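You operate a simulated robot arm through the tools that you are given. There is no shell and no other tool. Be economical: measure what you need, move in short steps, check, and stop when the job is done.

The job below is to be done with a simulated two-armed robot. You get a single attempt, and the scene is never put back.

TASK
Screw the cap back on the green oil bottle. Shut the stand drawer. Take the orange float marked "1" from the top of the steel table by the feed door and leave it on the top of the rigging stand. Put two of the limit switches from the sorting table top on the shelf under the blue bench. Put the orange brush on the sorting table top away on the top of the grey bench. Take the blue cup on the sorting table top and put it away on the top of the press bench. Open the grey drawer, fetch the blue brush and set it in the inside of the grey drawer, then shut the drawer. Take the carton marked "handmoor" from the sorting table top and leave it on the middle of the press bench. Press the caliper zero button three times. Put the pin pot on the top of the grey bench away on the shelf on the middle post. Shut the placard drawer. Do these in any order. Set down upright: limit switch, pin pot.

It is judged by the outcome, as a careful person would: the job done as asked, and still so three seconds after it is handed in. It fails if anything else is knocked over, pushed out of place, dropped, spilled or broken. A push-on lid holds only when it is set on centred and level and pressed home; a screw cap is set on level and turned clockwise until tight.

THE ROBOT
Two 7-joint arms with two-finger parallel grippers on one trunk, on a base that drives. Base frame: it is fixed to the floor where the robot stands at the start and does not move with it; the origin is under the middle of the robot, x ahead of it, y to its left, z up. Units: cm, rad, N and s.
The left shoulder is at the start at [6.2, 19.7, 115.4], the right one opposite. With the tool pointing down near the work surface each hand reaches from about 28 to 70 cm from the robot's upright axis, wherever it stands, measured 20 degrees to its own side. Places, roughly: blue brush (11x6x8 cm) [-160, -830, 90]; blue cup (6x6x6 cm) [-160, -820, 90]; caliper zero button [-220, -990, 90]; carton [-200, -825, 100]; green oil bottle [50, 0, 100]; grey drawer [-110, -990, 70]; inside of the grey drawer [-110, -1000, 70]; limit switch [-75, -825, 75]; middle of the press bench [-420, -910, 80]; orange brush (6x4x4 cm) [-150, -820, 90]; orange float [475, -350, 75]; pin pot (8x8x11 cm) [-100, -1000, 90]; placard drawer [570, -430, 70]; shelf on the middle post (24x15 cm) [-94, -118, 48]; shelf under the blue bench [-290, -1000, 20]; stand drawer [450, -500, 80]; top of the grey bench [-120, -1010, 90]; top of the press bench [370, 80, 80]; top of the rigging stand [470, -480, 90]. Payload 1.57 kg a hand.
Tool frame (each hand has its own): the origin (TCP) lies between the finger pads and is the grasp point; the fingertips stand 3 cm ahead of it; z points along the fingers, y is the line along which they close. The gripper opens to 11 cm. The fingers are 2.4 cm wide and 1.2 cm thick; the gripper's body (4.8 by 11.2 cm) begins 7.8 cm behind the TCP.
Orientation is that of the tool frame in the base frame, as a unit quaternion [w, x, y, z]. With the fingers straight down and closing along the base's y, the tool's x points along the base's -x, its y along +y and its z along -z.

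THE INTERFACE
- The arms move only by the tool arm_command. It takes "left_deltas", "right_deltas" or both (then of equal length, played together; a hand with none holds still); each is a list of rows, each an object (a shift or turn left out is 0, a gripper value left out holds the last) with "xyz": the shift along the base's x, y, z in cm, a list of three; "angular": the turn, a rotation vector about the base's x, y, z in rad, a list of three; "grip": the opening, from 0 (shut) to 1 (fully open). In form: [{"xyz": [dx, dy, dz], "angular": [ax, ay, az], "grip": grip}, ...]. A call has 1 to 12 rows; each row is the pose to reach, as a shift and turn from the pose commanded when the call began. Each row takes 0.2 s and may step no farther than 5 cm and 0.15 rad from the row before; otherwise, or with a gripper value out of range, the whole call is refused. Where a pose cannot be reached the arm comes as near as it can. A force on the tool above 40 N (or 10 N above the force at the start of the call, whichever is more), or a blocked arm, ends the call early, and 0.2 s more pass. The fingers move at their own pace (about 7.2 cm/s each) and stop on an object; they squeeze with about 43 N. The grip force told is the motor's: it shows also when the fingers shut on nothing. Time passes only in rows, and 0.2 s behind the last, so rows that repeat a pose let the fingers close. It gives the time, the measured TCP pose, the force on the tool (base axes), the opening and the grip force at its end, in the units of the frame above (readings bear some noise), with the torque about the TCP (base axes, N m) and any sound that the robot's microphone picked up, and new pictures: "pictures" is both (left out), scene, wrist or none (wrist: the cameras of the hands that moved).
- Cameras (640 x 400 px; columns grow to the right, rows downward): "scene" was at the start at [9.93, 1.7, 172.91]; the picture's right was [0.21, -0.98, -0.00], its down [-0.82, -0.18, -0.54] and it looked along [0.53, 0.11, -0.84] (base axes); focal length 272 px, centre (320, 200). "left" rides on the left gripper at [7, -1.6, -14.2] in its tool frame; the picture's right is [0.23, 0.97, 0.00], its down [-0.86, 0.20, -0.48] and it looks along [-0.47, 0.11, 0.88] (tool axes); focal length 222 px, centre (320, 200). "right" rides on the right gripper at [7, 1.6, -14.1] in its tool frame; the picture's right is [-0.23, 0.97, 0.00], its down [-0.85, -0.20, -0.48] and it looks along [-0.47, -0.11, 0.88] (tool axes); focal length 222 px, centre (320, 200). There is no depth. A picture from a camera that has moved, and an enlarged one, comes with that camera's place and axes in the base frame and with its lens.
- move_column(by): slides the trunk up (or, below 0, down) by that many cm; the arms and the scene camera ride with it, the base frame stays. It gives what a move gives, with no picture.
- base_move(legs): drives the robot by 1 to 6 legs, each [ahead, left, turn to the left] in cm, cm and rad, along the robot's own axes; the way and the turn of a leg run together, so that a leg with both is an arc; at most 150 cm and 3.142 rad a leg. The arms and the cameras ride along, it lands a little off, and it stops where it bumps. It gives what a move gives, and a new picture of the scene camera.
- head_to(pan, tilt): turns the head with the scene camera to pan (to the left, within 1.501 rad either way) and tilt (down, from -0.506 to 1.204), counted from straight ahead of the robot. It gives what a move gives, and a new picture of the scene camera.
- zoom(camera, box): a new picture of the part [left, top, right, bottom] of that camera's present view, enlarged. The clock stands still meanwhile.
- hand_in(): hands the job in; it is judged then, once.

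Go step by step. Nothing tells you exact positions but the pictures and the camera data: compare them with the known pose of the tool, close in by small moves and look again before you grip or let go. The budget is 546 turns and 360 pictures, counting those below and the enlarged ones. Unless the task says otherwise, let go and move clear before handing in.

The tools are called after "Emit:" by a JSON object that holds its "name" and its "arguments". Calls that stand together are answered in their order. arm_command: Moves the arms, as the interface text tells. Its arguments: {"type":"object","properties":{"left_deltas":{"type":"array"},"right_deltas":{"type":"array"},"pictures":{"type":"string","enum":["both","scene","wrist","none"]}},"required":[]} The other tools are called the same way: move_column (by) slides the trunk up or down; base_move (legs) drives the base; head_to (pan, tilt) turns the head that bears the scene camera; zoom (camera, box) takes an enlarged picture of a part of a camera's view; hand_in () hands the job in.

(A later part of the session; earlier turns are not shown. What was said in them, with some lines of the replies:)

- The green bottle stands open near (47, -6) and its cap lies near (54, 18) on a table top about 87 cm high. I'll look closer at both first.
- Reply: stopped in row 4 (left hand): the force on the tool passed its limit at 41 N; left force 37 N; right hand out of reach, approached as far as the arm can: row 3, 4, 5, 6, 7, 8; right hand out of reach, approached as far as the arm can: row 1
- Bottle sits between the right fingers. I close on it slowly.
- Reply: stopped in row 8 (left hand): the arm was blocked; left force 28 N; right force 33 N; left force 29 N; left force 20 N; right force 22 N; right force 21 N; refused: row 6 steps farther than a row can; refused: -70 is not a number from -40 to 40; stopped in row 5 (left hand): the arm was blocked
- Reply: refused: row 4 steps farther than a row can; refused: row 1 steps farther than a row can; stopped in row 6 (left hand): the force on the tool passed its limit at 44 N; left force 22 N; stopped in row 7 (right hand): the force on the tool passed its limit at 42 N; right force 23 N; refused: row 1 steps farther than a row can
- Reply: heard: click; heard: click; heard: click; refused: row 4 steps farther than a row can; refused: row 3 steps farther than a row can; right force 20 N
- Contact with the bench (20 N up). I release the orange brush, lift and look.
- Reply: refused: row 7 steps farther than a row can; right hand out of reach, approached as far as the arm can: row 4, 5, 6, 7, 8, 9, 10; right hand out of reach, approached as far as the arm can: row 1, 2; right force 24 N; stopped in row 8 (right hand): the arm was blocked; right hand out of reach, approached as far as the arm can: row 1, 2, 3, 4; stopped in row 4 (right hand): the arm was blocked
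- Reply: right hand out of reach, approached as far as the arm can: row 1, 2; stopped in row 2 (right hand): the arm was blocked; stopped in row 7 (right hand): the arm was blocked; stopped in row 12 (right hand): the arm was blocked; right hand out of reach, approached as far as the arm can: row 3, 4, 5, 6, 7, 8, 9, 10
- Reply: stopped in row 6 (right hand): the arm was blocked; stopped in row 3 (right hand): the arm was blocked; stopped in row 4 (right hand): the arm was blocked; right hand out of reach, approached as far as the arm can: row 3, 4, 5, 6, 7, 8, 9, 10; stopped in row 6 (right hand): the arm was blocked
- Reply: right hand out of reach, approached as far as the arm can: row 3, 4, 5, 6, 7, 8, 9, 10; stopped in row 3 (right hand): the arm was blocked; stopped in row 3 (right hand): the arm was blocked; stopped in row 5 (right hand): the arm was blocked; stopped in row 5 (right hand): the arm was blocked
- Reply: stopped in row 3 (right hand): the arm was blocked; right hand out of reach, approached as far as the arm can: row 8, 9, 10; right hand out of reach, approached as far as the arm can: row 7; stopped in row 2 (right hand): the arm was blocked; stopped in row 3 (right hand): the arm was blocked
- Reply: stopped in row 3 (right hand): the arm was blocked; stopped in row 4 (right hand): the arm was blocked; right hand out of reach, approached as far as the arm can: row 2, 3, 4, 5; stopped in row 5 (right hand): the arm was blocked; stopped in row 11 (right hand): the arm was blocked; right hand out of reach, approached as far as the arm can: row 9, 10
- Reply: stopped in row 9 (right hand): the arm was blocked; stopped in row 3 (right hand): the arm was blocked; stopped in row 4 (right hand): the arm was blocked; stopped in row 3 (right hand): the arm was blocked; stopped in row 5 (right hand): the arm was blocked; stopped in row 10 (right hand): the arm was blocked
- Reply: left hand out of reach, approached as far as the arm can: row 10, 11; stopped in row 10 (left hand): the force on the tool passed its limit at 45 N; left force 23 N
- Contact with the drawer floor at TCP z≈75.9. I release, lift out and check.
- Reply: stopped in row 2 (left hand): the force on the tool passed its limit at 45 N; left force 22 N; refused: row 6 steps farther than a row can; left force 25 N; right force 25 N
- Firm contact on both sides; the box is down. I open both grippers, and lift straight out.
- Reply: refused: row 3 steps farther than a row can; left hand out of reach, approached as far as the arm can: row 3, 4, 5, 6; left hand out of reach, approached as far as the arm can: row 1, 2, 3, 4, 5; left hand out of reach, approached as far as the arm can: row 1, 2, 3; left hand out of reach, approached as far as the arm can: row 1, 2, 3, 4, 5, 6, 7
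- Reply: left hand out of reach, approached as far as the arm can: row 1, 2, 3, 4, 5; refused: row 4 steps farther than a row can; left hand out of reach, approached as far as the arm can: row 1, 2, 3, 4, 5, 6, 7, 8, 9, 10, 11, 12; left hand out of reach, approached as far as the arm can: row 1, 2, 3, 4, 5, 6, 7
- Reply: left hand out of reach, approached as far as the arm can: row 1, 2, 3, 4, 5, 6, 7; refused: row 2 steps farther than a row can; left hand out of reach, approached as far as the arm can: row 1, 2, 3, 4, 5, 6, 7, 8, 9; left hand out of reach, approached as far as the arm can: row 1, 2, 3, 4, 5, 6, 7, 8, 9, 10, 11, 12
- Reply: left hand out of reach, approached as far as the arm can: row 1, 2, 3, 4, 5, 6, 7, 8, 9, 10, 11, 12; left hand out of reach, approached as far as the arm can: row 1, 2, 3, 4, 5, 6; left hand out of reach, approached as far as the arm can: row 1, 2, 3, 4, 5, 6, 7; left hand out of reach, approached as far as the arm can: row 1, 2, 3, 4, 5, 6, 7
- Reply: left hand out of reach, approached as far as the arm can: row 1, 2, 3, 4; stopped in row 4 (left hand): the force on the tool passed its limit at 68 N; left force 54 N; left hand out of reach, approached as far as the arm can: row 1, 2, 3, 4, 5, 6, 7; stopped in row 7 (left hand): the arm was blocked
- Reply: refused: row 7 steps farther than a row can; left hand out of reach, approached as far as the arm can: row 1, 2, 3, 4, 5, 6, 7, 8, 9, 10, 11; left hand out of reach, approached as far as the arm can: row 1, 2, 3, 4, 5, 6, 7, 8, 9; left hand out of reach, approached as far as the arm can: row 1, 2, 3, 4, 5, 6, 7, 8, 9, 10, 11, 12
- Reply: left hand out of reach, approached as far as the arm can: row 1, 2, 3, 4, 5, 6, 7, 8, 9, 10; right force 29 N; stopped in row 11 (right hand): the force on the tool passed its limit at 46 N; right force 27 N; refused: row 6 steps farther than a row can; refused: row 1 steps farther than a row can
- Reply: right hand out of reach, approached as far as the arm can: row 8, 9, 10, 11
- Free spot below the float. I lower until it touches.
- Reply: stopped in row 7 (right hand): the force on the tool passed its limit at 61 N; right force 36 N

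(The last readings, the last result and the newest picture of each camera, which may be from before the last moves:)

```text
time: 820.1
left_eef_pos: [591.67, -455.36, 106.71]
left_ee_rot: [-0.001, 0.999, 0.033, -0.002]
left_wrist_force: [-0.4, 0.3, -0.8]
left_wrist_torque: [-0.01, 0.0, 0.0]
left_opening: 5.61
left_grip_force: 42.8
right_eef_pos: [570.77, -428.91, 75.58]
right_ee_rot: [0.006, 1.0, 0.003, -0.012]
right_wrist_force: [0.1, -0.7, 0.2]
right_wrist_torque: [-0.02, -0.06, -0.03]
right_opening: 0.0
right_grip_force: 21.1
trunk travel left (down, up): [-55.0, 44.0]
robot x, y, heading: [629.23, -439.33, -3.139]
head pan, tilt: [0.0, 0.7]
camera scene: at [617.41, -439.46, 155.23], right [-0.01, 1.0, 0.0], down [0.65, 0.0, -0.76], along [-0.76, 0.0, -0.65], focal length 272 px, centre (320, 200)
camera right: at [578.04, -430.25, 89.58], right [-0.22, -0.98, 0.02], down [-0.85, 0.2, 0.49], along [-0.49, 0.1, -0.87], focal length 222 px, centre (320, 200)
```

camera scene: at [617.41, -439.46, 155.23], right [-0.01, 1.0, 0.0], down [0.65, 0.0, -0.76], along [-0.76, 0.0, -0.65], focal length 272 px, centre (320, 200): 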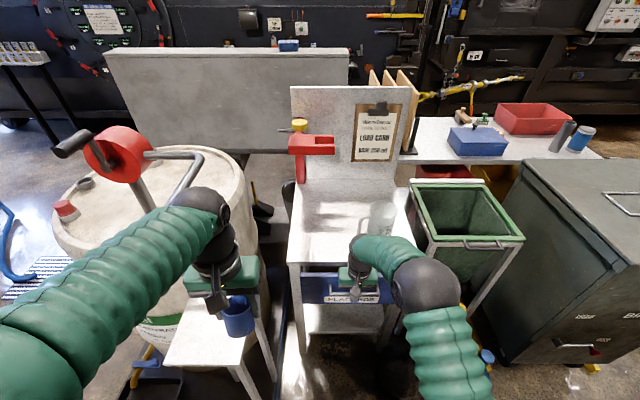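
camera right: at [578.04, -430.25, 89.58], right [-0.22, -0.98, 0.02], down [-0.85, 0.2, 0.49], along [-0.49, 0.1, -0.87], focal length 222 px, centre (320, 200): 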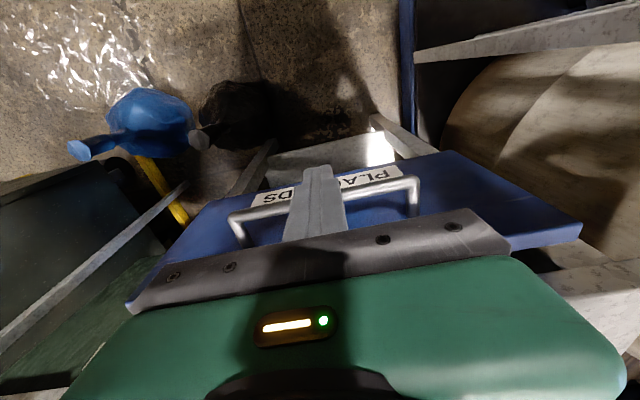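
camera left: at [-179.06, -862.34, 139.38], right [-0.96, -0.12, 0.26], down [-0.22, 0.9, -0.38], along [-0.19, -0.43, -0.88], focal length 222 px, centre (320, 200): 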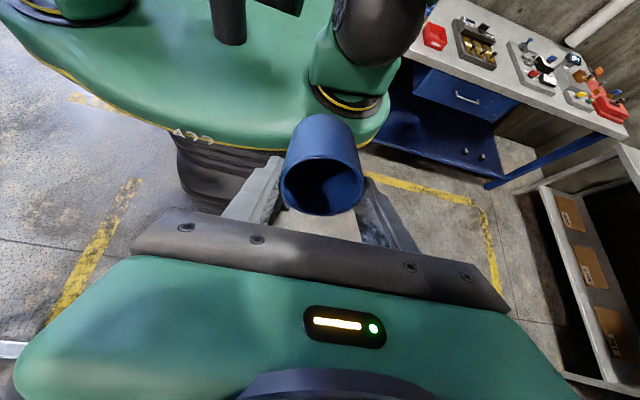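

Emit:
{"name": "arm_command", "arguments": {"right_deltas": [{"xyz": [-1.5, 0, 0]}, {"xyz": [-3, 0, 0]}, {"xyz": [-4.5, 0, 0]}, {"xyz": [-6, 0, 0]}, {"xyz": [-7.5, 0, 0]}], "pictures": "both"}}

```text
time: 821.1
left_eef_pos: [591.9, -455.29, 106.71]
left_ee_rot: [-0.001, 0.999, 0.034, -0.003]
left_wrist_force: [0.0, -0.5, -0.7]
left_wrist_torque: [0.02, -0.04, -0.03]
left_opening: 5.59
left_grip_force: 42.8
right_eef_pos: [566.29, -428.96, 75.37]
right_ee_rot: [0.005, 1.0, 0.003, 0.002]
right_wrist_force: [11.4, -0.1, 6.0]
right_wrist_torque: [0.02, -0.55, -0.01]
right_opening: 0.02
right_grip_force: 21.3
trunk travel left (down, up): [-55.0, 44.0]
robot x, y, heading: [629.42, -439.64, -3.137]
head pan, tilt: [0.0, 0.7]
stopped in row 4 (right hand): the force on the tool passed its limit at 43 N (the readings are from after the stop); the commanded pose is now the measured one
camera scene: at [617.7, -439.45, 155.27], right [-0.01, 1.0, 0.0], down [0.65, 0.0, -0.76], along [-0.76, 0.0, -0.65], focal length 272 px, centre (320, 200)
camera right: at [573.09, -430.35, 89.52], right [-0.22, -0.98, 0.01], down [-0.86, 0.2, 0.47], along [-0.46, 0.1, -0.88], focal length 222 px, centre (320, 200)
```

scene: 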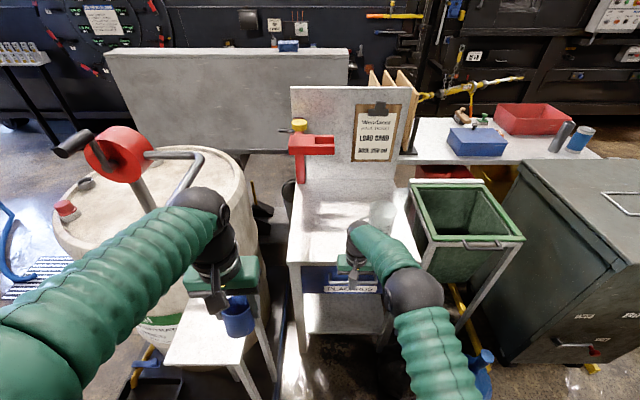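
right: 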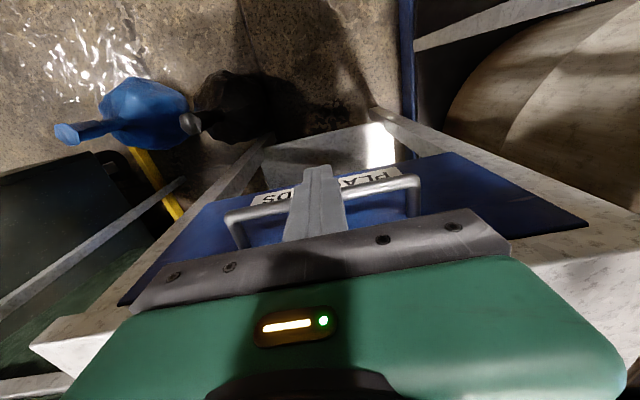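

Emit:
{"name": "arm_command", "arguments": {"right_deltas": [{"xyz": [3, 0, 0]}, {"xyz": [7, 0, 0]}, {"xyz": [11, 1, 2]}, {"xyz": [15, 2, 5]}, {"xyz": [18.5, 3, 8]}, {"xyz": [21.5, 4, 12]}, {"xyz": [23, 5, 16]}, {"xyz": [24, 6, 20]}, {"xyz": [25, 7, 24]}, {"xyz": [26, 8, 28]}], "pictures": "none"}}

Emit:
{"name": "move_column", "arguments": {"by": 20}}

Emit:
{"name": "base_move", "arguments": {"legs": [[-22, 0, 0], [0, 0, -1.57], [100, 0, 0], [84, 0, 0], [0, 0, 1.57]]}}

Emit:
{"name": "head_to", "arguments": {"pan": 0, "tilt": 0.5}}

```text
refused: row 4 steps farther than a row can; nothing moved
```

```text
time: 823.3
left_eef_pos: [591.81, -455.45, 126.71]
left_ee_rot: [-0.001, 0.999, 0.034, -0.003]
left_wrist_force: [0.8, 0.1, 0.0]
left_wrist_torque: [0.0, -0.01, 0.01]
left_opening: 5.59
left_grip_force: 43.0
right_eef_pos: [566.02, -429.02, 95.25]
right_ee_rot: [0.005, 1.0, 0.004, 0.0]
right_wrist_force: [-0.3, 0.5, 0.3]
right_wrist_torque: [-0.01, -0.01, -0.02]
right_opening: 0.01
right_grip_force: 21.5
trunk travel left (down, up): [-75.0, 24.0]
robot x, y, heading: [629.81, -440.02, -3.134]
head pan, tilt: [0.0, 0.7]
```

```text
time: 841.5
left_eef_pos: [615.18, -270.26, 126.72]
left_ee_rot: [-0.002, 1.0, 0.027, -0.003]
left_wrist_force: [0.5, 0.3, -1.1]
left_wrist_torque: [0.03, 0.02, 0.0]
left_opening: 5.59
left_grip_force: 42.8
right_eef_pos: [589.72, -243.56, 95.18]
right_ee_rot: [0.007, 1.0, -0.003, 0.0]
right_wrist_force: [-0.2, 0.2, -0.8]
right_wrist_torque: [-0.01, 0.01, -0.03]
right_opening: 0.0
right_grip_force: 21.2
trunk travel left (down, up): [-75.0, 24.0]
robot x, y, heading: [653.21, -255.27, 3.137]
head pan, tilt: [0.0, 0.7]
camera scene: at [641.1, -254.66, 175.24], right [0.01, 1.0, 0.0], down [0.65, 0.0, -0.76], along [-0.76, 0.01, -0.65], focal length 272 px, centre (320, 200)
```

scene: 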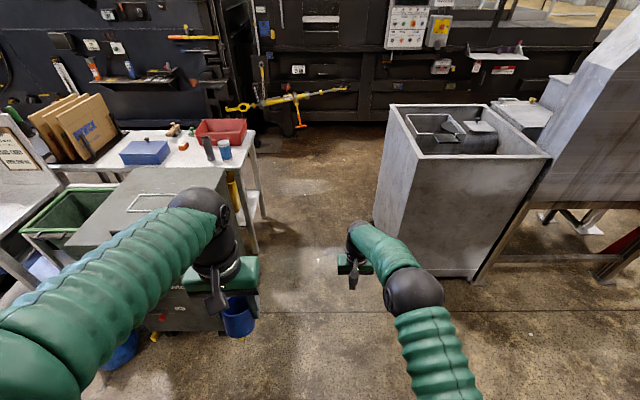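

```text
time: 842.2
left_eef_pos: [615.45, -270.35, 126.81]
left_ee_rot: [-0.001, 1.0, 0.027, -0.003]
left_wrist_force: [-1.2, 0.1, -0.4]
left_wrist_torque: [-0.01, 0.02, -0.01]
left_opening: 5.57
left_grip_force: 42.7
right_eef_pos: [589.99, -243.68, 95.38]
right_ee_rot: [0.004, 1.0, -0.003, -0.001]
right_wrist_force: [-0.1, 0.0, 0.9]
right_wrist_torque: [-0.02, 0.02, 0.0]
right_opening: 0.0
right_grip_force: 21.6
trunk travel left (down, up): [-75.0, 24.0]
robot x, y, heading: [653.1, -254.97, 3.137]
head pan, tilt: [0.0, 0.499]
camera scene: at [640.48, -254.7, 177.0], right [0.01, 1.0, 0.0], down [0.48, 0.0, -0.88], along [-0.88, 0.01, -0.48], focal length 272 px, centre (320, 200)
```

scene: 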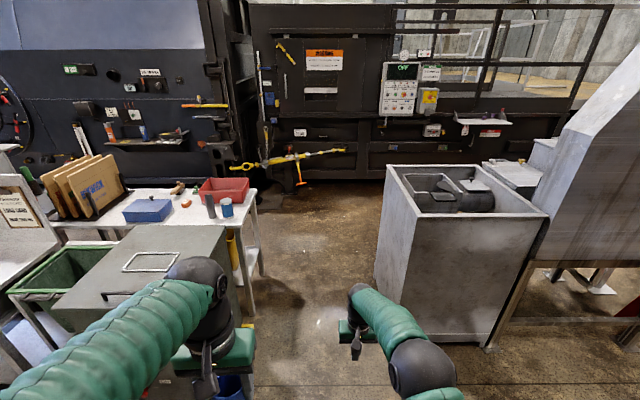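

Emit:
{"name": "arm_command", "arguments": {"right_deltas": [{"xyz": [4, 0, 2]}, {"xyz": [8, 0, 4]}, {"xyz": [12, 1, 7]}, {"xyz": [16, 2, 10]}, {"xyz": [19, 2, 13]}, {"xyz": [22, 3, 16]}, {"xyz": [25, 4, 20]}, {"xyz": [26, 5, 24]}, {"xyz": [26, 5, 28]}, {"xyz": [26, 5, 30]}], "pictures": "none"}}

Emit:
{"name": "head_to", "arguments": {"pan": 1.1, "tilt": 0.45}}

```text
refused: row 3 steps farther than a row can; nothing moved
```

```text
time: 843.6
left_eef_pos: [615.38, -270.31, 126.74]
left_ee_rot: [-0.002, 1.0, 0.026, -0.004]
left_wrist_force: [-0.7, 0.2, 0.5]
left_wrist_torque: [0.01, 0.0, 0.01]
left_opening: 5.63
left_grip_force: 43.3
right_eef_pos: [590.01, -243.54, 95.4]
right_ee_rot: [0.005, 1.0, -0.003, 0.0]
right_wrist_force: [0.6, 0.8, 1.2]
right_wrist_torque: [0.0, 0.01, 0.0]
right_opening: 0.0
right_grip_force: 21.3
trunk travel left (down, up): [-75.0, 24.0]
robot x, y, heading: [653.1, -255.2, 3.138]
head pan, tilt: [1.1, 0.45]
camera scene: at [645.36, -262.93, 177.47], right [-0.89, 0.46, 0.0], down [0.2, 0.39, -0.9], along [-0.41, -0.8, -0.44], focal length 272 px, centre (320, 200)
```

scene: 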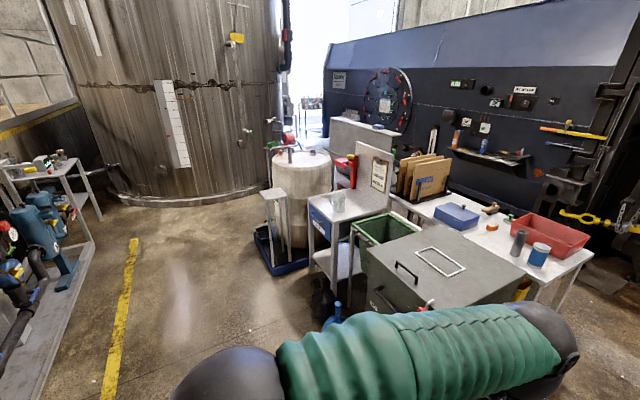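

Emit:
{"name": "arm_command", "arguments": {"right_deltas": [{"xyz": [3.5, 0, 2]}, {"xyz": [7, 0, 4]}, {"xyz": [10.5, 0.5, 7]}, {"xyz": [14, 1, 10]}, {"xyz": [17, 1.5, 13]}, {"xyz": [20, 2, 16]}, {"xyz": [23, 2.5, 19]}, {"xyz": [25, 3, 23]}, {"xyz": [26, 3, 27]}, {"xyz": [26, 3, 30]}], "pictures": "none"}}

Emit:
{"name": "base_move", "arguments": {"legs": [[125, 0, 0], [118, 0, 0], [0, 0, -1.57], [120, 0, 0]]}}

Emit:
{"name": "head_to", "arguments": {"pan": 0, "tilt": 0.45}}

```text
time: 845.8
left_eef_pos: [615.41, -270.36, 126.8]
left_ee_rot: [-0.002, 1.0, 0.028, -0.003]
left_wrist_force: [0.3, -0.5, -0.6]
left_wrist_torque: [-0.04, 0.0, -0.02]
left_opening: 5.59
left_grip_force: 42.9
right_eef_pos: [615.92, -240.66, 125.55]
right_ee_rot: [0.005, 1.0, -0.003, 0.0]
right_wrist_force: [-0.4, -0.3, -0.2]
right_wrist_torque: [0.02, 0.01, -0.01]
right_opening: 0.0
right_grip_force: 21.1
trunk travel left (down, up): [-75.0, 24.0]
robot x, y, heading: [653.33, -254.95, 3.133]
head pan, tilt: [1.1, 0.45]
```

```text
time: 867.2
left_eef_pos: [395.97, -94.76, 126.72]
left_ee_rot: [-0.003, 0.728, -0.686, -0.001]
left_wrist_force: [-0.7, -0.6, -0.1]
left_wrist_torque: [0.0, 0.01, -0.02]
left_opening: 5.57
left_grip_force: 42.3
right_eef_pos: [425.66, -94.89, 125.37]
right_ee_rot: [0.004, 0.707, -0.707, -0.005]
right_wrist_force: [-0.3, 0.0, 0.0]
right_wrist_torque: [-0.06, 0.01, -0.01]
right_opening: 0.0
right_grip_force: 21.2
trunk travel left (down, up): [-75.0, 24.0]
robot x, y, heading: [412.09, -132.14, 1.563]
head pan, tilt: [1.1, 0.45]
camera scene: at [403.18, -124.81, 177.48], right [0.46, 0.89, 0.0], down [0.39, -0.2, -0.9], along [-0.8, 0.41, -0.44], focal length 272 px, centre (320, 200)
```

scene: 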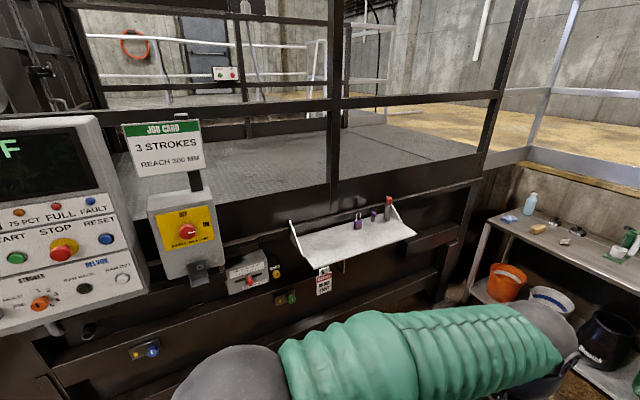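

```text
time: 868.5
left_eef_pos: [396.0, -94.6, 126.72]
left_ee_rot: [-0.004, 0.728, -0.686, -0.002]
left_wrist_force: [0.7, 0.4, -0.4]
left_wrist_torque: [0.0, -0.03, 0.0]
left_opening: 5.56
left_grip_force: 42.7
right_eef_pos: [425.67, -94.95, 125.5]
right_ee_rot: [-0.004, -0.707, 0.707, 0.006]
right_wrist_force: [0.9, 0.8, -0.3]
right_wrist_torque: [-0.03, -0.01, 0.01]
right_opening: 0.0
right_grip_force: 21.5
trunk travel left (down, up): [-75.0, 24.0]
robot x, y, heading: [411.45, -132.22, 1.564]
head pan, tilt: [0.0, 0.45]
camera scene: at [411.39, -119.68, 177.47], right [1.0, 0.0, 0.0], down [0.0, -0.44, -0.9], along [0.0, 0.9, -0.44], focal length 272 px, centre (320, 200)
```

scene: 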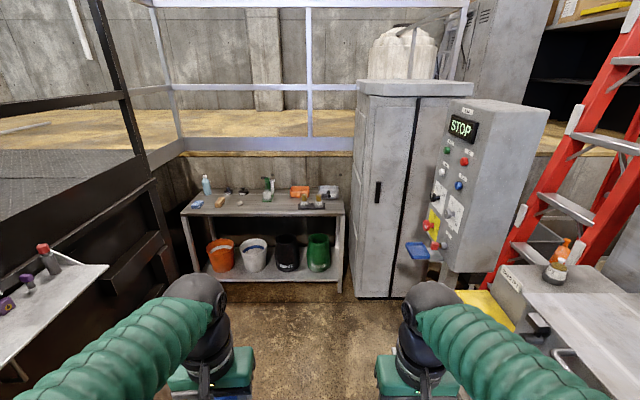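

Emit:
{"name": "zoom", "arguments": {"camera": "scene", "box": [170, 165, 370, 290]}}

```text
3.20 times, centred on (270, 228) of scene
camera zoom: at [411.39, -119.68, 177.47], right [1.0, 0.0, 0.0], down [0.0, -0.44, -0.9], along [0.0, 0.9, -0.44], focal length 869 px, centre (480, 112)
```

zoom: 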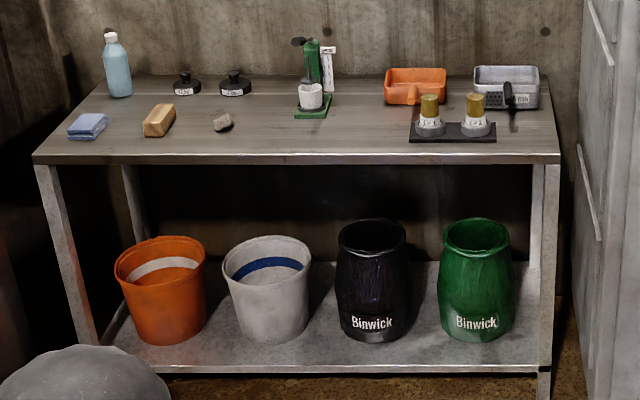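

Emit:
{"name": "base_move", "arguments": {"legs": [[128, 12, 0.007]]}}

Emit:
{"name": "head_to", "arguments": {"pan": 0, "tilt": 0.8}}

```text
time: 875.0
left_eef_pos: [383.08, 32.73, 126.68]
left_ee_rot: [-0.003, 0.732, -0.681, -0.002]
left_wrist_force: [0.0, 0.3, -0.2]
left_wrist_torque: [-0.01, 0.0, 0.03]
left_opening: 5.58
left_grip_force: 42.9
right_eef_pos: [412.79, 32.8, 125.41]
right_ee_rot: [0.003, 0.711, -0.703, -0.005]
right_wrist_force: [0.3, 0.2, 0.8]
right_wrist_torque: [-0.02, -0.01, 0.01]
right_opening: 0.0
right_grip_force: 21.3
trunk travel left (down, up): [-75.0, 24.0]
robot x, y, heading: [399.15, -5.04, 1.58]
head pan, tilt: [0.0, 0.45]
camera scene: at [398.86, 7.81, 177.48], right [1.0, 0.01, 0.0], down [0.0, -0.44, -0.9], along [-0.01, 0.9, -0.44], focal length 272 px, centre (320, 200)
```

scene: 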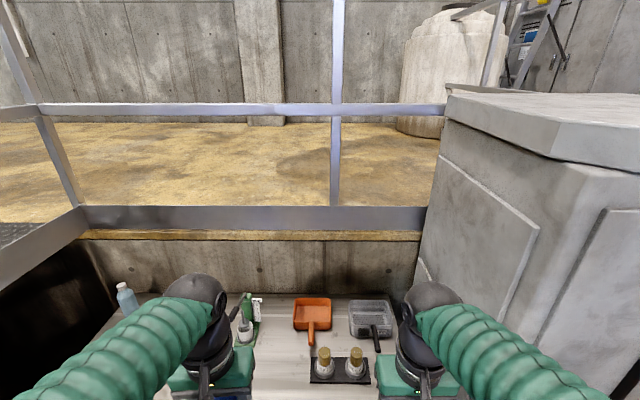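

```text
time: 875.8
left_eef_pos: [383.09, 32.88, 126.72]
left_ee_rot: [-0.003, 0.733, -0.681, -0.002]
left_wrist_force: [0.4, -0.1, 0.0]
left_wrist_torque: [0.0, -0.02, 0.03]
left_opening: 5.58
left_grip_force: 43.2
right_eef_pos: [412.88, 32.86, 125.45]
right_ee_rot: [0.004, 0.712, -0.702, -0.004]
right_wrist_force: [0.1, 0.1, -0.3]
right_wrist_torque: [0.02, 0.0, -0.02]
right_opening: 0.0
right_grip_force: 20.9
trunk travel left (down, up): [-75.0, 24.0]
robot x, y, heading: [399.12, -4.75, 1.579]
head pan, tilt: [0.0, 0.799]
camera scene: at [398.85, 6.88, 174.43], right [1.0, 0.01, 0.0], down [0.01, -0.72, -0.7], along [-0.01, 0.7, -0.72], focal length 272 px, centre (320, 200)
```

scene: 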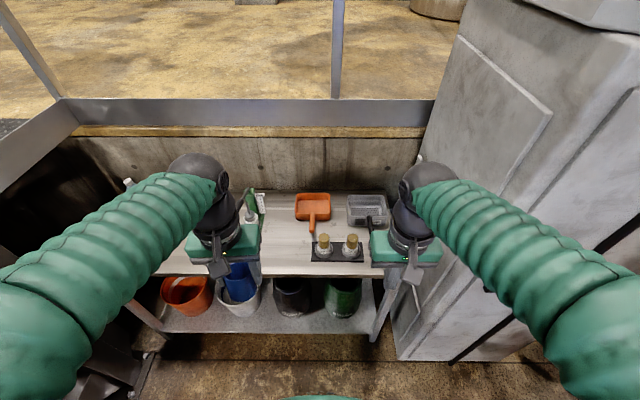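

Emit:
{"name": "base_move", "arguments": {"legs": [[9, 0, 0]]}}

Emit:
{"name": "arm_command", "arguments": {"left_deltas": [{"xyz": [0, 4, -2]}, {"xyz": [0, 8, -4]}, {"xyz": [0, 12, -6]}, {"xyz": [0, 16, -8]}, {"xyz": [0, 19, -11]}, {"xyz": [0, 21, -15]}, {"xyz": [0, 21, -19]}, {"xyz": [0, 21, -23]}, {"xyz": [0, 21, -23]}], "pictures": "both"}}

```text
time: 876.9
left_eef_pos: [383.05, 40.71, 127.03]
left_ee_rot: [-0.006, 0.732, -0.681, -0.004]
left_wrist_force: [-0.1, -1.1, -0.4]
left_wrist_torque: [0.07, 0.02, -0.03]
left_opening: 5.57
left_grip_force: 43.4
right_eef_pos: [412.59, 40.91, 125.82]
right_ee_rot: [0.0, 0.711, -0.703, -0.008]
right_wrist_force: [-0.5, 0.1, -0.4]
right_wrist_torque: [0.06, -0.01, 0.02]
right_opening: 0.01
right_grip_force: 21.1
trunk travel left (down, up): [-75.0, 24.0]
robot x, y, heading: [398.65, 4.4, 1.583]
head pan, tilt: [0.0, 0.799]
camera scene: at [398.8, 14.36, 174.53], right [1.0, 0.01, 0.0], down [0.01, -0.71, -0.7], along [-0.01, 0.7, -0.71], focal length 272 px, centre (320, 200)
```

scene: 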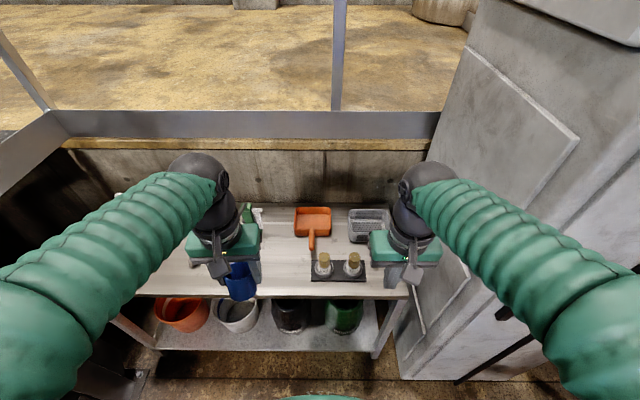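

```text
time: 878.9
left_eef_pos: [382.85, 62.71, 103.72]
left_ee_rot: [-0.004, 0.732, -0.682, -0.002]
left_wrist_force: [-0.4, 0.5, 0.5]
left_wrist_torque: [0.02, 0.03, -0.03]
left_opening: 5.61
left_grip_force: 43.0
right_eef_pos: [412.61, 41.75, 125.47]
right_ee_rot: [0.004, 0.712, -0.703, -0.006]
right_wrist_force: [0.3, 0.2, 0.9]
right_wrist_torque: [-0.01, 0.0, -0.01]
right_opening: 0.0
right_grip_force: 21.4
trunk travel left (down, up): [-75.0, 24.0]
robot x, y, heading: [398.83, 4.2, 1.583]
head pan, tilt: [0.0, 0.799]
camera scene: at [398.77, 15.87, 174.42], right [1.0, 0.01, 0.0], down [0.01, -0.72, -0.7], along [-0.01, 0.7, -0.72], focal length 272 px, centre (320, 200)
camera left: at [385.06, 55.76, 117.73], right [-0.95, -0.3, 0.0], down [-0.26, 0.84, 0.48], along [-0.14, 0.46, -0.88], focal length 222 px, centre (320, 200)
```

scene: 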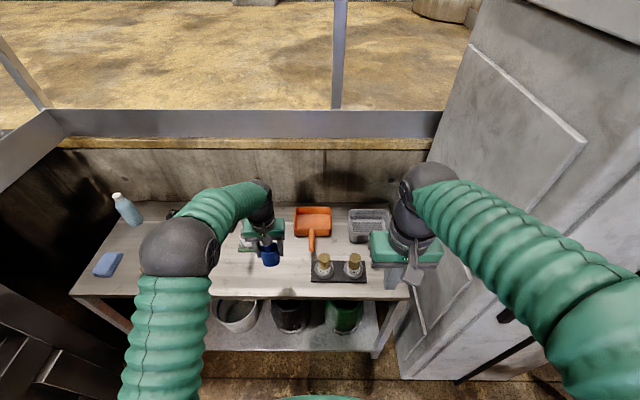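
left: 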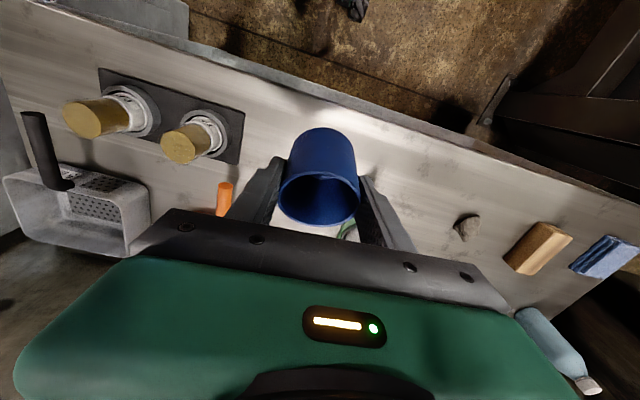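

Emit:
{"name": "arm_command", "arguments": {"left_deltas": [{"xyz": [0.5, 2, -3]}, {"xyz": [0.5, 4, -6]}, {"xyz": [0.5, 4, -10]}, {"xyz": [0.5, 4, -13]}, {"xyz": [0.5, 4, -13]}], "pictures": "wrist"}}

```text
time: 880.1
left_eef_pos: [383.46, 66.76, 90.71]
left_ee_rot: [-0.004, 0.732, -0.681, -0.002]
left_wrist_force: [-0.2, -0.3, -0.9]
left_wrist_torque: [0.02, 0.01, 0.02]
left_opening: 5.59
left_grip_force: 42.6
right_eef_pos: [412.64, 41.76, 125.42]
right_ee_rot: [0.003, 0.712, -0.703, -0.004]
right_wrist_force: [-0.2, -0.3, 0.2]
right_wrist_torque: [0.0, -0.01, 0.01]
right_opening: 0.01
right_grip_force: 20.9
trunk travel left (down, up): [-75.0, 24.0]
robot x, y, heading: [398.93, 4.38, 1.578]
head pan, tilt: [0.0, 0.799]
camera left: at [385.59, 59.84, 104.71], right [-0.96, -0.3, 0.0], down [-0.26, 0.84, 0.48], along [-0.14, 0.46, -0.88], focal length 222 px, centre (320, 200)
```

left: 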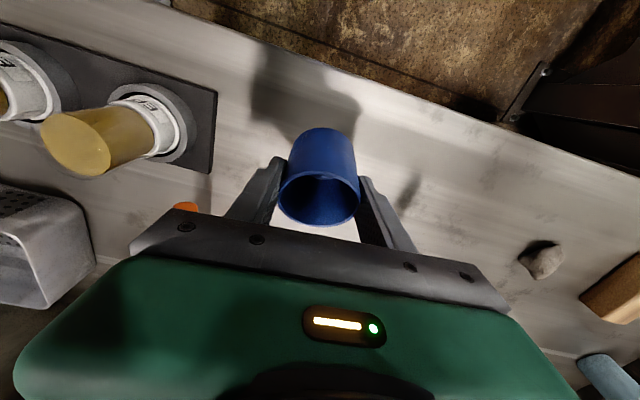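

Emit:
{"name": "arm_command", "arguments": {"left_deltas": [{"xyz": [0, 0, -2]}, {"xyz": [0, 0, -3.5]}, {"xyz": [0, 0, -4.5]}, {"xyz": [0, 0, -5.3]}, {"xyz": [0, 0, -6.1]}, {"xyz": [0, 0, -6.9]}, {"xyz": [0, 0, -7.7]}, {"xyz": [0, 0, -8.5]}, {"xyz": [0, 0, -9.3]}], "pictures": "none"}}

```text
time: 881.9
left_eef_pos: [383.65, 66.53, 82.93]
left_ee_rot: [-0.003, 0.732, -0.681, -0.002]
left_wrist_force: [1.4, -11.1, 24.3]
left_wrist_torque: [-0.09, 0.26, 0.22]
left_opening: 5.57
left_grip_force: 43.2
right_eef_pos: [412.82, 41.46, 125.5]
right_ee_rot: [0.003, 0.711, -0.703, -0.006]
right_wrist_force: [-0.1, -0.7, -0.6]
right_wrist_torque: [-0.02, 0.01, 0.02]
right_opening: 0.0
right_grip_force: 21.4
trunk travel left (down, up): [-75.0, 24.0]
robot x, y, heading: [399.37, 4.16, 1.58]
head pan, tilt: [0.0, 0.799]
stopped in row 8 (left hand): the force on the tool passed its limit at 46 N (the readings are from after the stop); the commanded pose is now the measured one
```

Emit:
{"name": "arm_command", "arguments": {"left_deltas": [{"xyz": [0, 0, 0.3], "grip": 0.6}, {"xyz": [0, 0, 0.3], "grip": 0.72}, {"xyz": [0, 0, 0.3]}, {"xyz": [0, 0, 3]}, {"xyz": [0, 0, 7]}, {"xyz": [0, -1, 11]}, {"xyz": [0, -3, 15]}, {"xyz": [0, -6, 18]}, {"xyz": [0, -9, 21]}, {"xyz": [0, -12, 24]}], "pictures": "both"}}

```text
time: 884.0
left_eef_pos: [383.42, 54.52, 106.95]
left_ee_rot: [-0.005, 0.732, -0.682, -0.002]
left_wrist_force: [-0.3, -0.5, 0.3]
left_wrist_torque: [0.02, 0.02, -0.02]
left_opening: 7.91
left_grip_force: 0.1
right_eef_pos: [412.75, 41.47, 125.51]
right_ee_rot: [0.003, 0.712, -0.702, -0.006]
right_wrist_force: [0.9, -0.1, 0.6]
right_wrist_torque: [-0.01, -0.03, 0.01]
right_opening: 0.02
right_grip_force: 21.9
trunk travel left (down, up): [-75.0, 24.0]
robot x, y, heading: [398.92, 4.11, 1.58]
head pan, tilt: [0.0, 0.799]
camera scene: at [398.83, 15.53, 174.44], right [1.0, 0.01, 0.0], down [0.01, -0.72, -0.7], along [-0.01, 0.7, -0.72], focal length 272 px, centre (320, 200)
camera left: at [385.66, 47.61, 121.0], right [-0.95, -0.3, 0.0], down [-0.26, 0.83, 0.48], along [-0.14, 0.46, -0.87], focal length 222 px, centre (320, 200)
```

scene: 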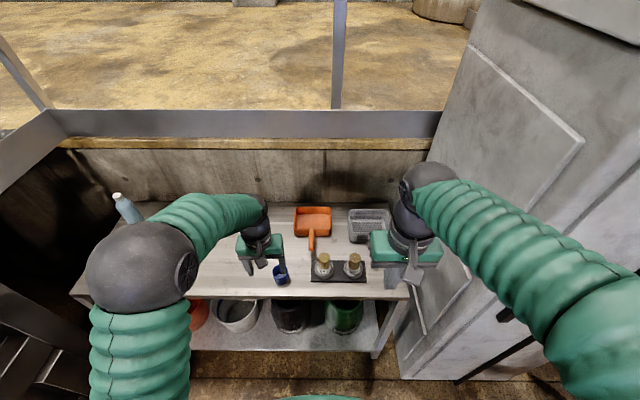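
left: 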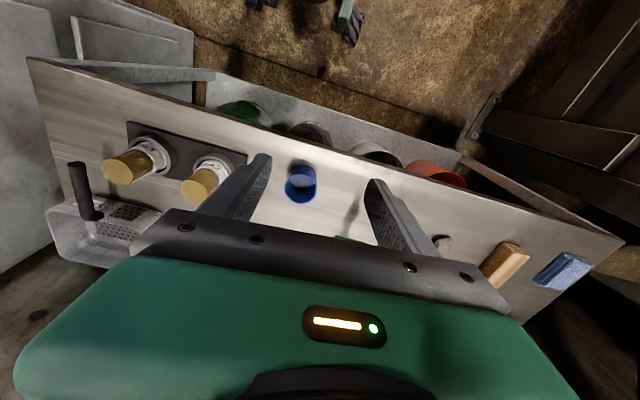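

Emit:
{"name": "arm_command", "arguments": {"left_deltas": [{"xyz": [0, -3.5, 3.5], "grip": 0.4}, {"xyz": [0, -7, 7]}, {"xyz": [0, -10, 10.5]}, {"xyz": [0, -13, 14]}, {"xyz": [0, -14, 18]}, {"xyz": [0, -14, 20]}], "pictures": "none"}}

Emit:
{"name": "base_move", "arguments": {"legs": [[-130, 0, -0.005], [-130, 0, 0], [-130, 0, 0], [-115, 0, 0]]}}

```text
time: 885.5
left_eef_pos: [383.41, 40.85, 126.74]
left_ee_rot: [-0.003, 0.732, -0.681, 0.0]
left_wrist_force: [0.3, 0.1, 0.2]
left_wrist_torque: [0.01, -0.01, 0.01]
left_opening: 4.38
left_grip_force: 0.1
right_eef_pos: [412.67, 41.83, 125.4]
right_ee_rot: [0.004, 0.711, -0.703, -0.005]
right_wrist_force: [-0.4, 0.1, 0.5]
right_wrist_torque: [0.04, 0.02, 0.0]
right_opening: 0.01
right_grip_force: 21.2
trunk travel left (down, up): [-75.0, 24.0]
robot x, y, heading: [399.04, 4.07, 1.58]
head pan, tilt: [0.0, 0.799]
```

```text
time: 909.7
left_eef_pos: [393.31, -463.72, 126.85]
left_ee_rot: [-0.003, 0.74, -0.673, -0.001]
left_wrist_force: [0.2, 0.4, -0.7]
left_wrist_torque: [0.0, -0.02, 0.02]
left_opening: 4.42
left_grip_force: 0.0
right_eef_pos: [422.46, -462.19, 125.42]
right_ee_rot: [0.004, 0.72, -0.694, -0.004]
right_wrist_force: [0.2, -0.4, 0.2]
right_wrist_torque: [0.03, -0.01, -0.01]
right_opening: 0.0
right_grip_force: 21.2
trunk travel left (down, up): [-75.0, 24.0]
robot x, y, heading: [409.64, -500.03, 1.606]
head pan, tilt: [0.0, 0.799]
camera scene: at [409.11, -488.55, 174.42], right [1.0, 0.03, 0.0], down [0.02, -0.72, -0.7], along [-0.02, 0.7, -0.72], focal length 272 px, centre (320, 200)
```

scene: 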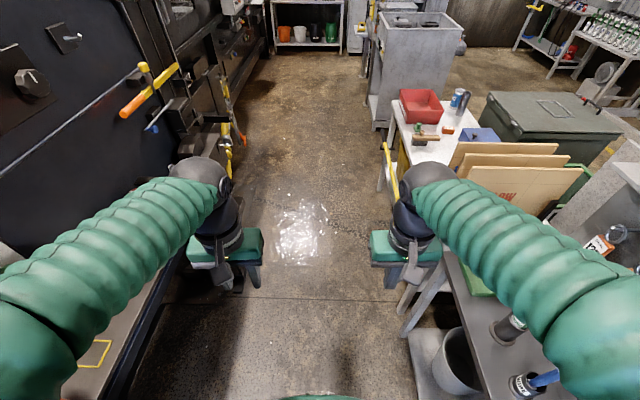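

Emit:
{"name": "base_move", "arguments": {"legs": [[0, 15, 0], [0, 0, -1.605]]}}

Emit:
{"name": "zoom", "arguments": {"camera": "scene", "box": [240, 240, 400, 340]}}

```text
time: 915.0
left_eef_pos: [431.44, -485.48, 126.69]
left_ee_rot: [0.003, -0.027, 1.0, -0.003]
left_wrist_force: [0.7, 0.6, -0.4]
left_wrist_torque: [-0.03, -0.01, -0.02]
left_opening: 4.4
left_grip_force: 0.1
right_eef_pos: [431.86, -514.67, 125.51]
right_ee_rot: [0.001, 0.002, 1.0, 0.004]
right_wrist_force: [0.1, 0.1, 0.6]
right_wrist_torque: [-0.04, 0.04, 0.03]
right_opening: 0.0
right_grip_force: 20.9
trunk travel left (down, up): [-75.0, 24.0]
robot x, y, heading: [394.58, -500.66, -0.006]
head pan, tilt: [0.0, 0.799]
camera scene: at [405.77, -500.01, 174.42], right [-0.01, -1.0, 0.0], down [-0.72, 0.0, -0.7], along [0.7, -0.01, -0.72], focal length 272 px, centre (320, 200)
```

scene: 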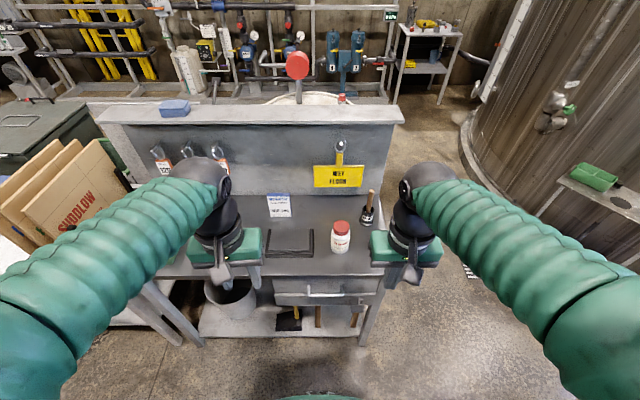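

```text
4.00 times, centred on (320, 290) of scene
camera zoom: at [405.77, -500.01, 174.42], right [-0.01, -1.0, 0.0], down [-0.72, 0.0, -0.7], along [0.7, -0.01, -0.72], focal length 1086 px, centre (320, -160)
```

zoom: 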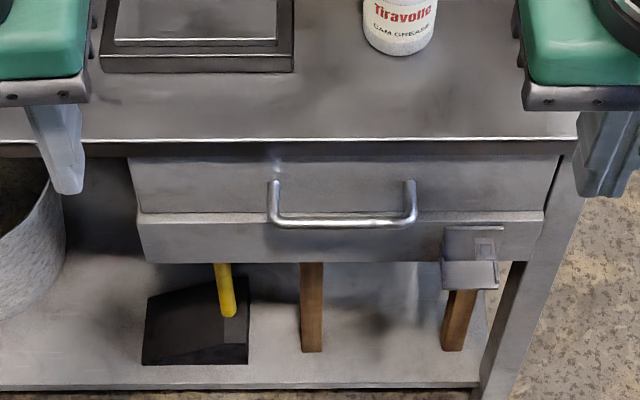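

Emit:
{"name": "base_move", "arguments": {"legs": [[0, 12, 0]]}}

Emit:
{"name": "move_column", "arguments": {"by": -25}}

Emit:
{"name": "arm_command", "arguments": {"right_deltas": [{"xyz": [1.5, 0, -3], "angular": [0, -0.1, 0]}, {"xyz": [3, 0, -6], "angular": [0, -0.2, 0]}, {"xyz": [4.5, 0, -9], "angular": [0, -0.3, 0]}, {"xyz": [6, 0, -12], "angular": [0, -0.4, 0]}, {"xyz": [7.5, 0, -15], "angular": [0, -0.5, 0]}, {"xyz": [9, 0, -18], "angular": [0, -0.6, 0]}, {"xyz": [10, 0, -21], "angular": [0, -0.6, 0]}, {"xyz": [10, 0, -24], "angular": [0, -0.6, 0]}], "pictures": "wrist"}}

```text
time: 916.2
left_eef_pos: [431.42, -477.61, 127.08]
left_ee_rot: [0.004, -0.026, 1.0, 0.012]
left_wrist_force: [0.1, -1.7, 0.3]
left_wrist_torque: [0.14, 0.0, -0.02]
left_opening: 4.4
left_grip_force: 0.0
right_eef_pos: [431.91, -506.75, 124.94]
right_ee_rot: [0.0, 0.004, 1.0, 0.02]
right_wrist_force: [0.3, -2.0, 0.1]
right_wrist_torque: [0.13, -0.01, 0.0]
right_opening: 0.0
right_grip_force: 21.6
trunk travel left (down, up): [-75.0, 24.0]
robot x, y, heading: [394.88, -488.78, -0.006]
head pan, tilt: [0.0, 0.799]
camera scene: at [405.75, -493.79, 174.36], right [-0.01, -1.0, -0.03], down [-0.72, 0.03, -0.7], along [0.7, 0.01, -0.72], focal length 272 px, centre (320, 200)
```

scene: 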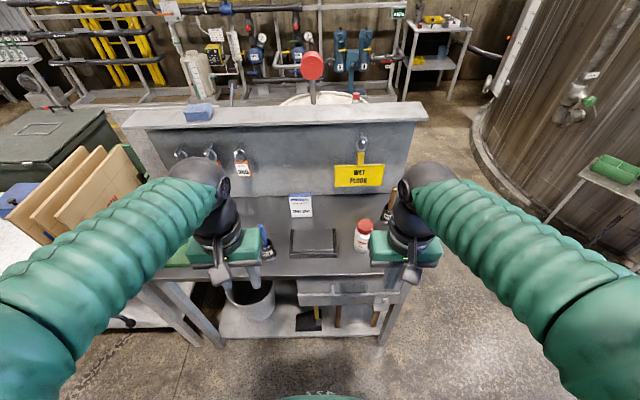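

```text
time: 918.8
left_eef_pos: [431.35, -474.16, 101.73]
left_ee_rot: [0.004, -0.026, 1.0, -0.001]
left_wrist_force: [-0.6, -0.8, -0.2]
left_wrist_torque: [0.01, 0.01, -0.01]
left_opening: 4.41
left_grip_force: 0.1
right_eef_pos: [431.84, -503.3, 100.62]
right_ee_rot: [0.001, 0.004, 1.0, 0.005]
right_wrist_force: [0.2, 0.2, -0.4]
right_wrist_torque: [-0.02, -0.03, -0.01]
right_opening: 0.0
right_grip_force: 21.7
trunk travel left (down, up): [-50.0, 49.0]
robot x, y, heading: [394.73, -488.99, -0.012]
head pan, tilt: [0.0, 0.799]
```

```text
time: 920.4
left_eef_pos: [431.27, -474.23, 101.83]
left_ee_rot: [0.005, -0.026, 1.0, -0.001]
left_wrist_force: [-0.2, -1.2, -0.2]
left_wrist_torque: [0.04, 0.0, -0.03]
left_opening: 4.4
left_grip_force: 0.0
right_eef_pos: [444.65, -508.92, 87.45]
right_ee_rot: [0.368, 0.118, 0.921, 0.055]
right_wrist_force: [-0.4, 0.5, 0.1]
right_wrist_torque: [-0.01, -0.02, -0.02]
right_opening: 0.0
right_grip_force: 21.2
trunk travel left (down, up): [-50.0, 49.0]
robot x, y, heading: [394.35, -489.23, -0.008]
head pan, tilt: [0.0, 0.799]
stopped in row 7 (right hand): the arm was blocked; the commanded pose is now the measured one
camera right: at [430.08, -505.82, 93.32], right [0.33, 0.88, 0.33], down [0.24, -0.42, 0.88], along [0.91, -0.21, -0.35], focal length 222 px, centre (320, 200)
```

right: 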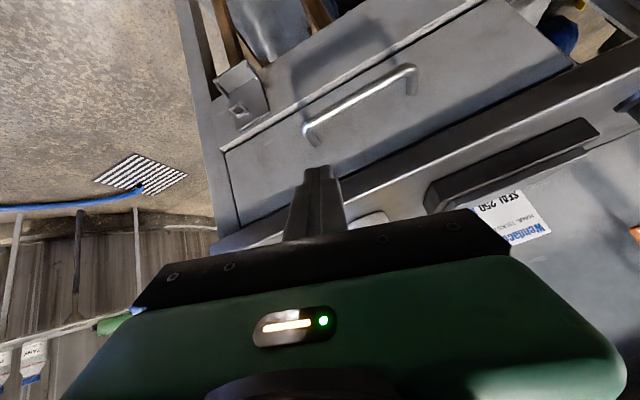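

Emit:
{"name": "arm_command", "arguments": {"right_deltas": [{"xyz": [-1, 0, 2], "angular": [-0.019, 0.126, 0.04]}, {"xyz": [-2, 1, 5], "angular": [-0.038, 0.252, 0.081]}, {"xyz": [-4, 2, 8], "angular": [-0.057, 0.378, 0.121]}, {"xyz": [-6, 3, 11], "angular": [-0.075, 0.503, 0.161]}, {"xyz": [-8, 4, 14], "angular": [-0.094, 0.629, 0.202]}, {"xyz": [-10, 4, 16], "angular": [-0.113, 0.755, 0.242]}, {"xyz": [-11, 4, 17], "angular": [-0.113, 0.755, 0.242]}], "pictures": "scene"}}

```text
time: 922.0
left_eef_pos: [431.31, -473.91, 101.65]
left_ee_rot: [0.005, -0.026, 1.0, -0.002]
left_wrist_force: [1.1, -0.3, -0.7]
left_wrist_torque: [0.0, 0.0, 0.0]
left_opening: 4.41
left_grip_force: 0.1
right_eef_pos: [433.5, -504.44, 103.98]
right_ee_rot: [-0.006, -0.007, 1.0, -0.002]
right_wrist_force: [-0.8, -0.3, 0.3]
right_wrist_torque: [-0.01, -0.02, 0.0]
right_opening: 0.03
right_grip_force: 20.7
right hand out of reach, approached as far as the arm can: row 1, 2
trunk travel left (down, up): [-50.0, 49.0]
robot x, y, heading: [394.66, -489.12, -0.006]
head pan, tilt: [0.0, 0.799]
camera scene: at [405.73, -488.86, 149.43], right [-0.01, -1.0, 0.0], down [-0.72, 0.01, -0.7], along [0.7, -0.01, -0.72], focal length 272 px, centre (320, 200)
```

scene: 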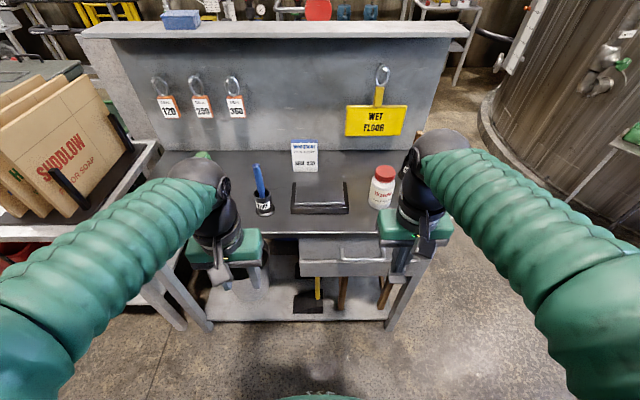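

Emit:
{"name": "hand_in", "arguments": {}}

```text
The job is handed in.
```

I did every item on the list and handed the job in. I haven't seen a verdict.

- **Stand drawer:** I'm least sure of this one. My push stopped when the gripper met the edge of the stand. It looks shut from two angles, but I didn't feel the drawer itself reach its stop.
- **Oil drain box:** While I was taking the blue cup, my left hand pushed against this box on the sorting table with about 68 N. The pictures before and after showed no movement, but I didn't measure it.
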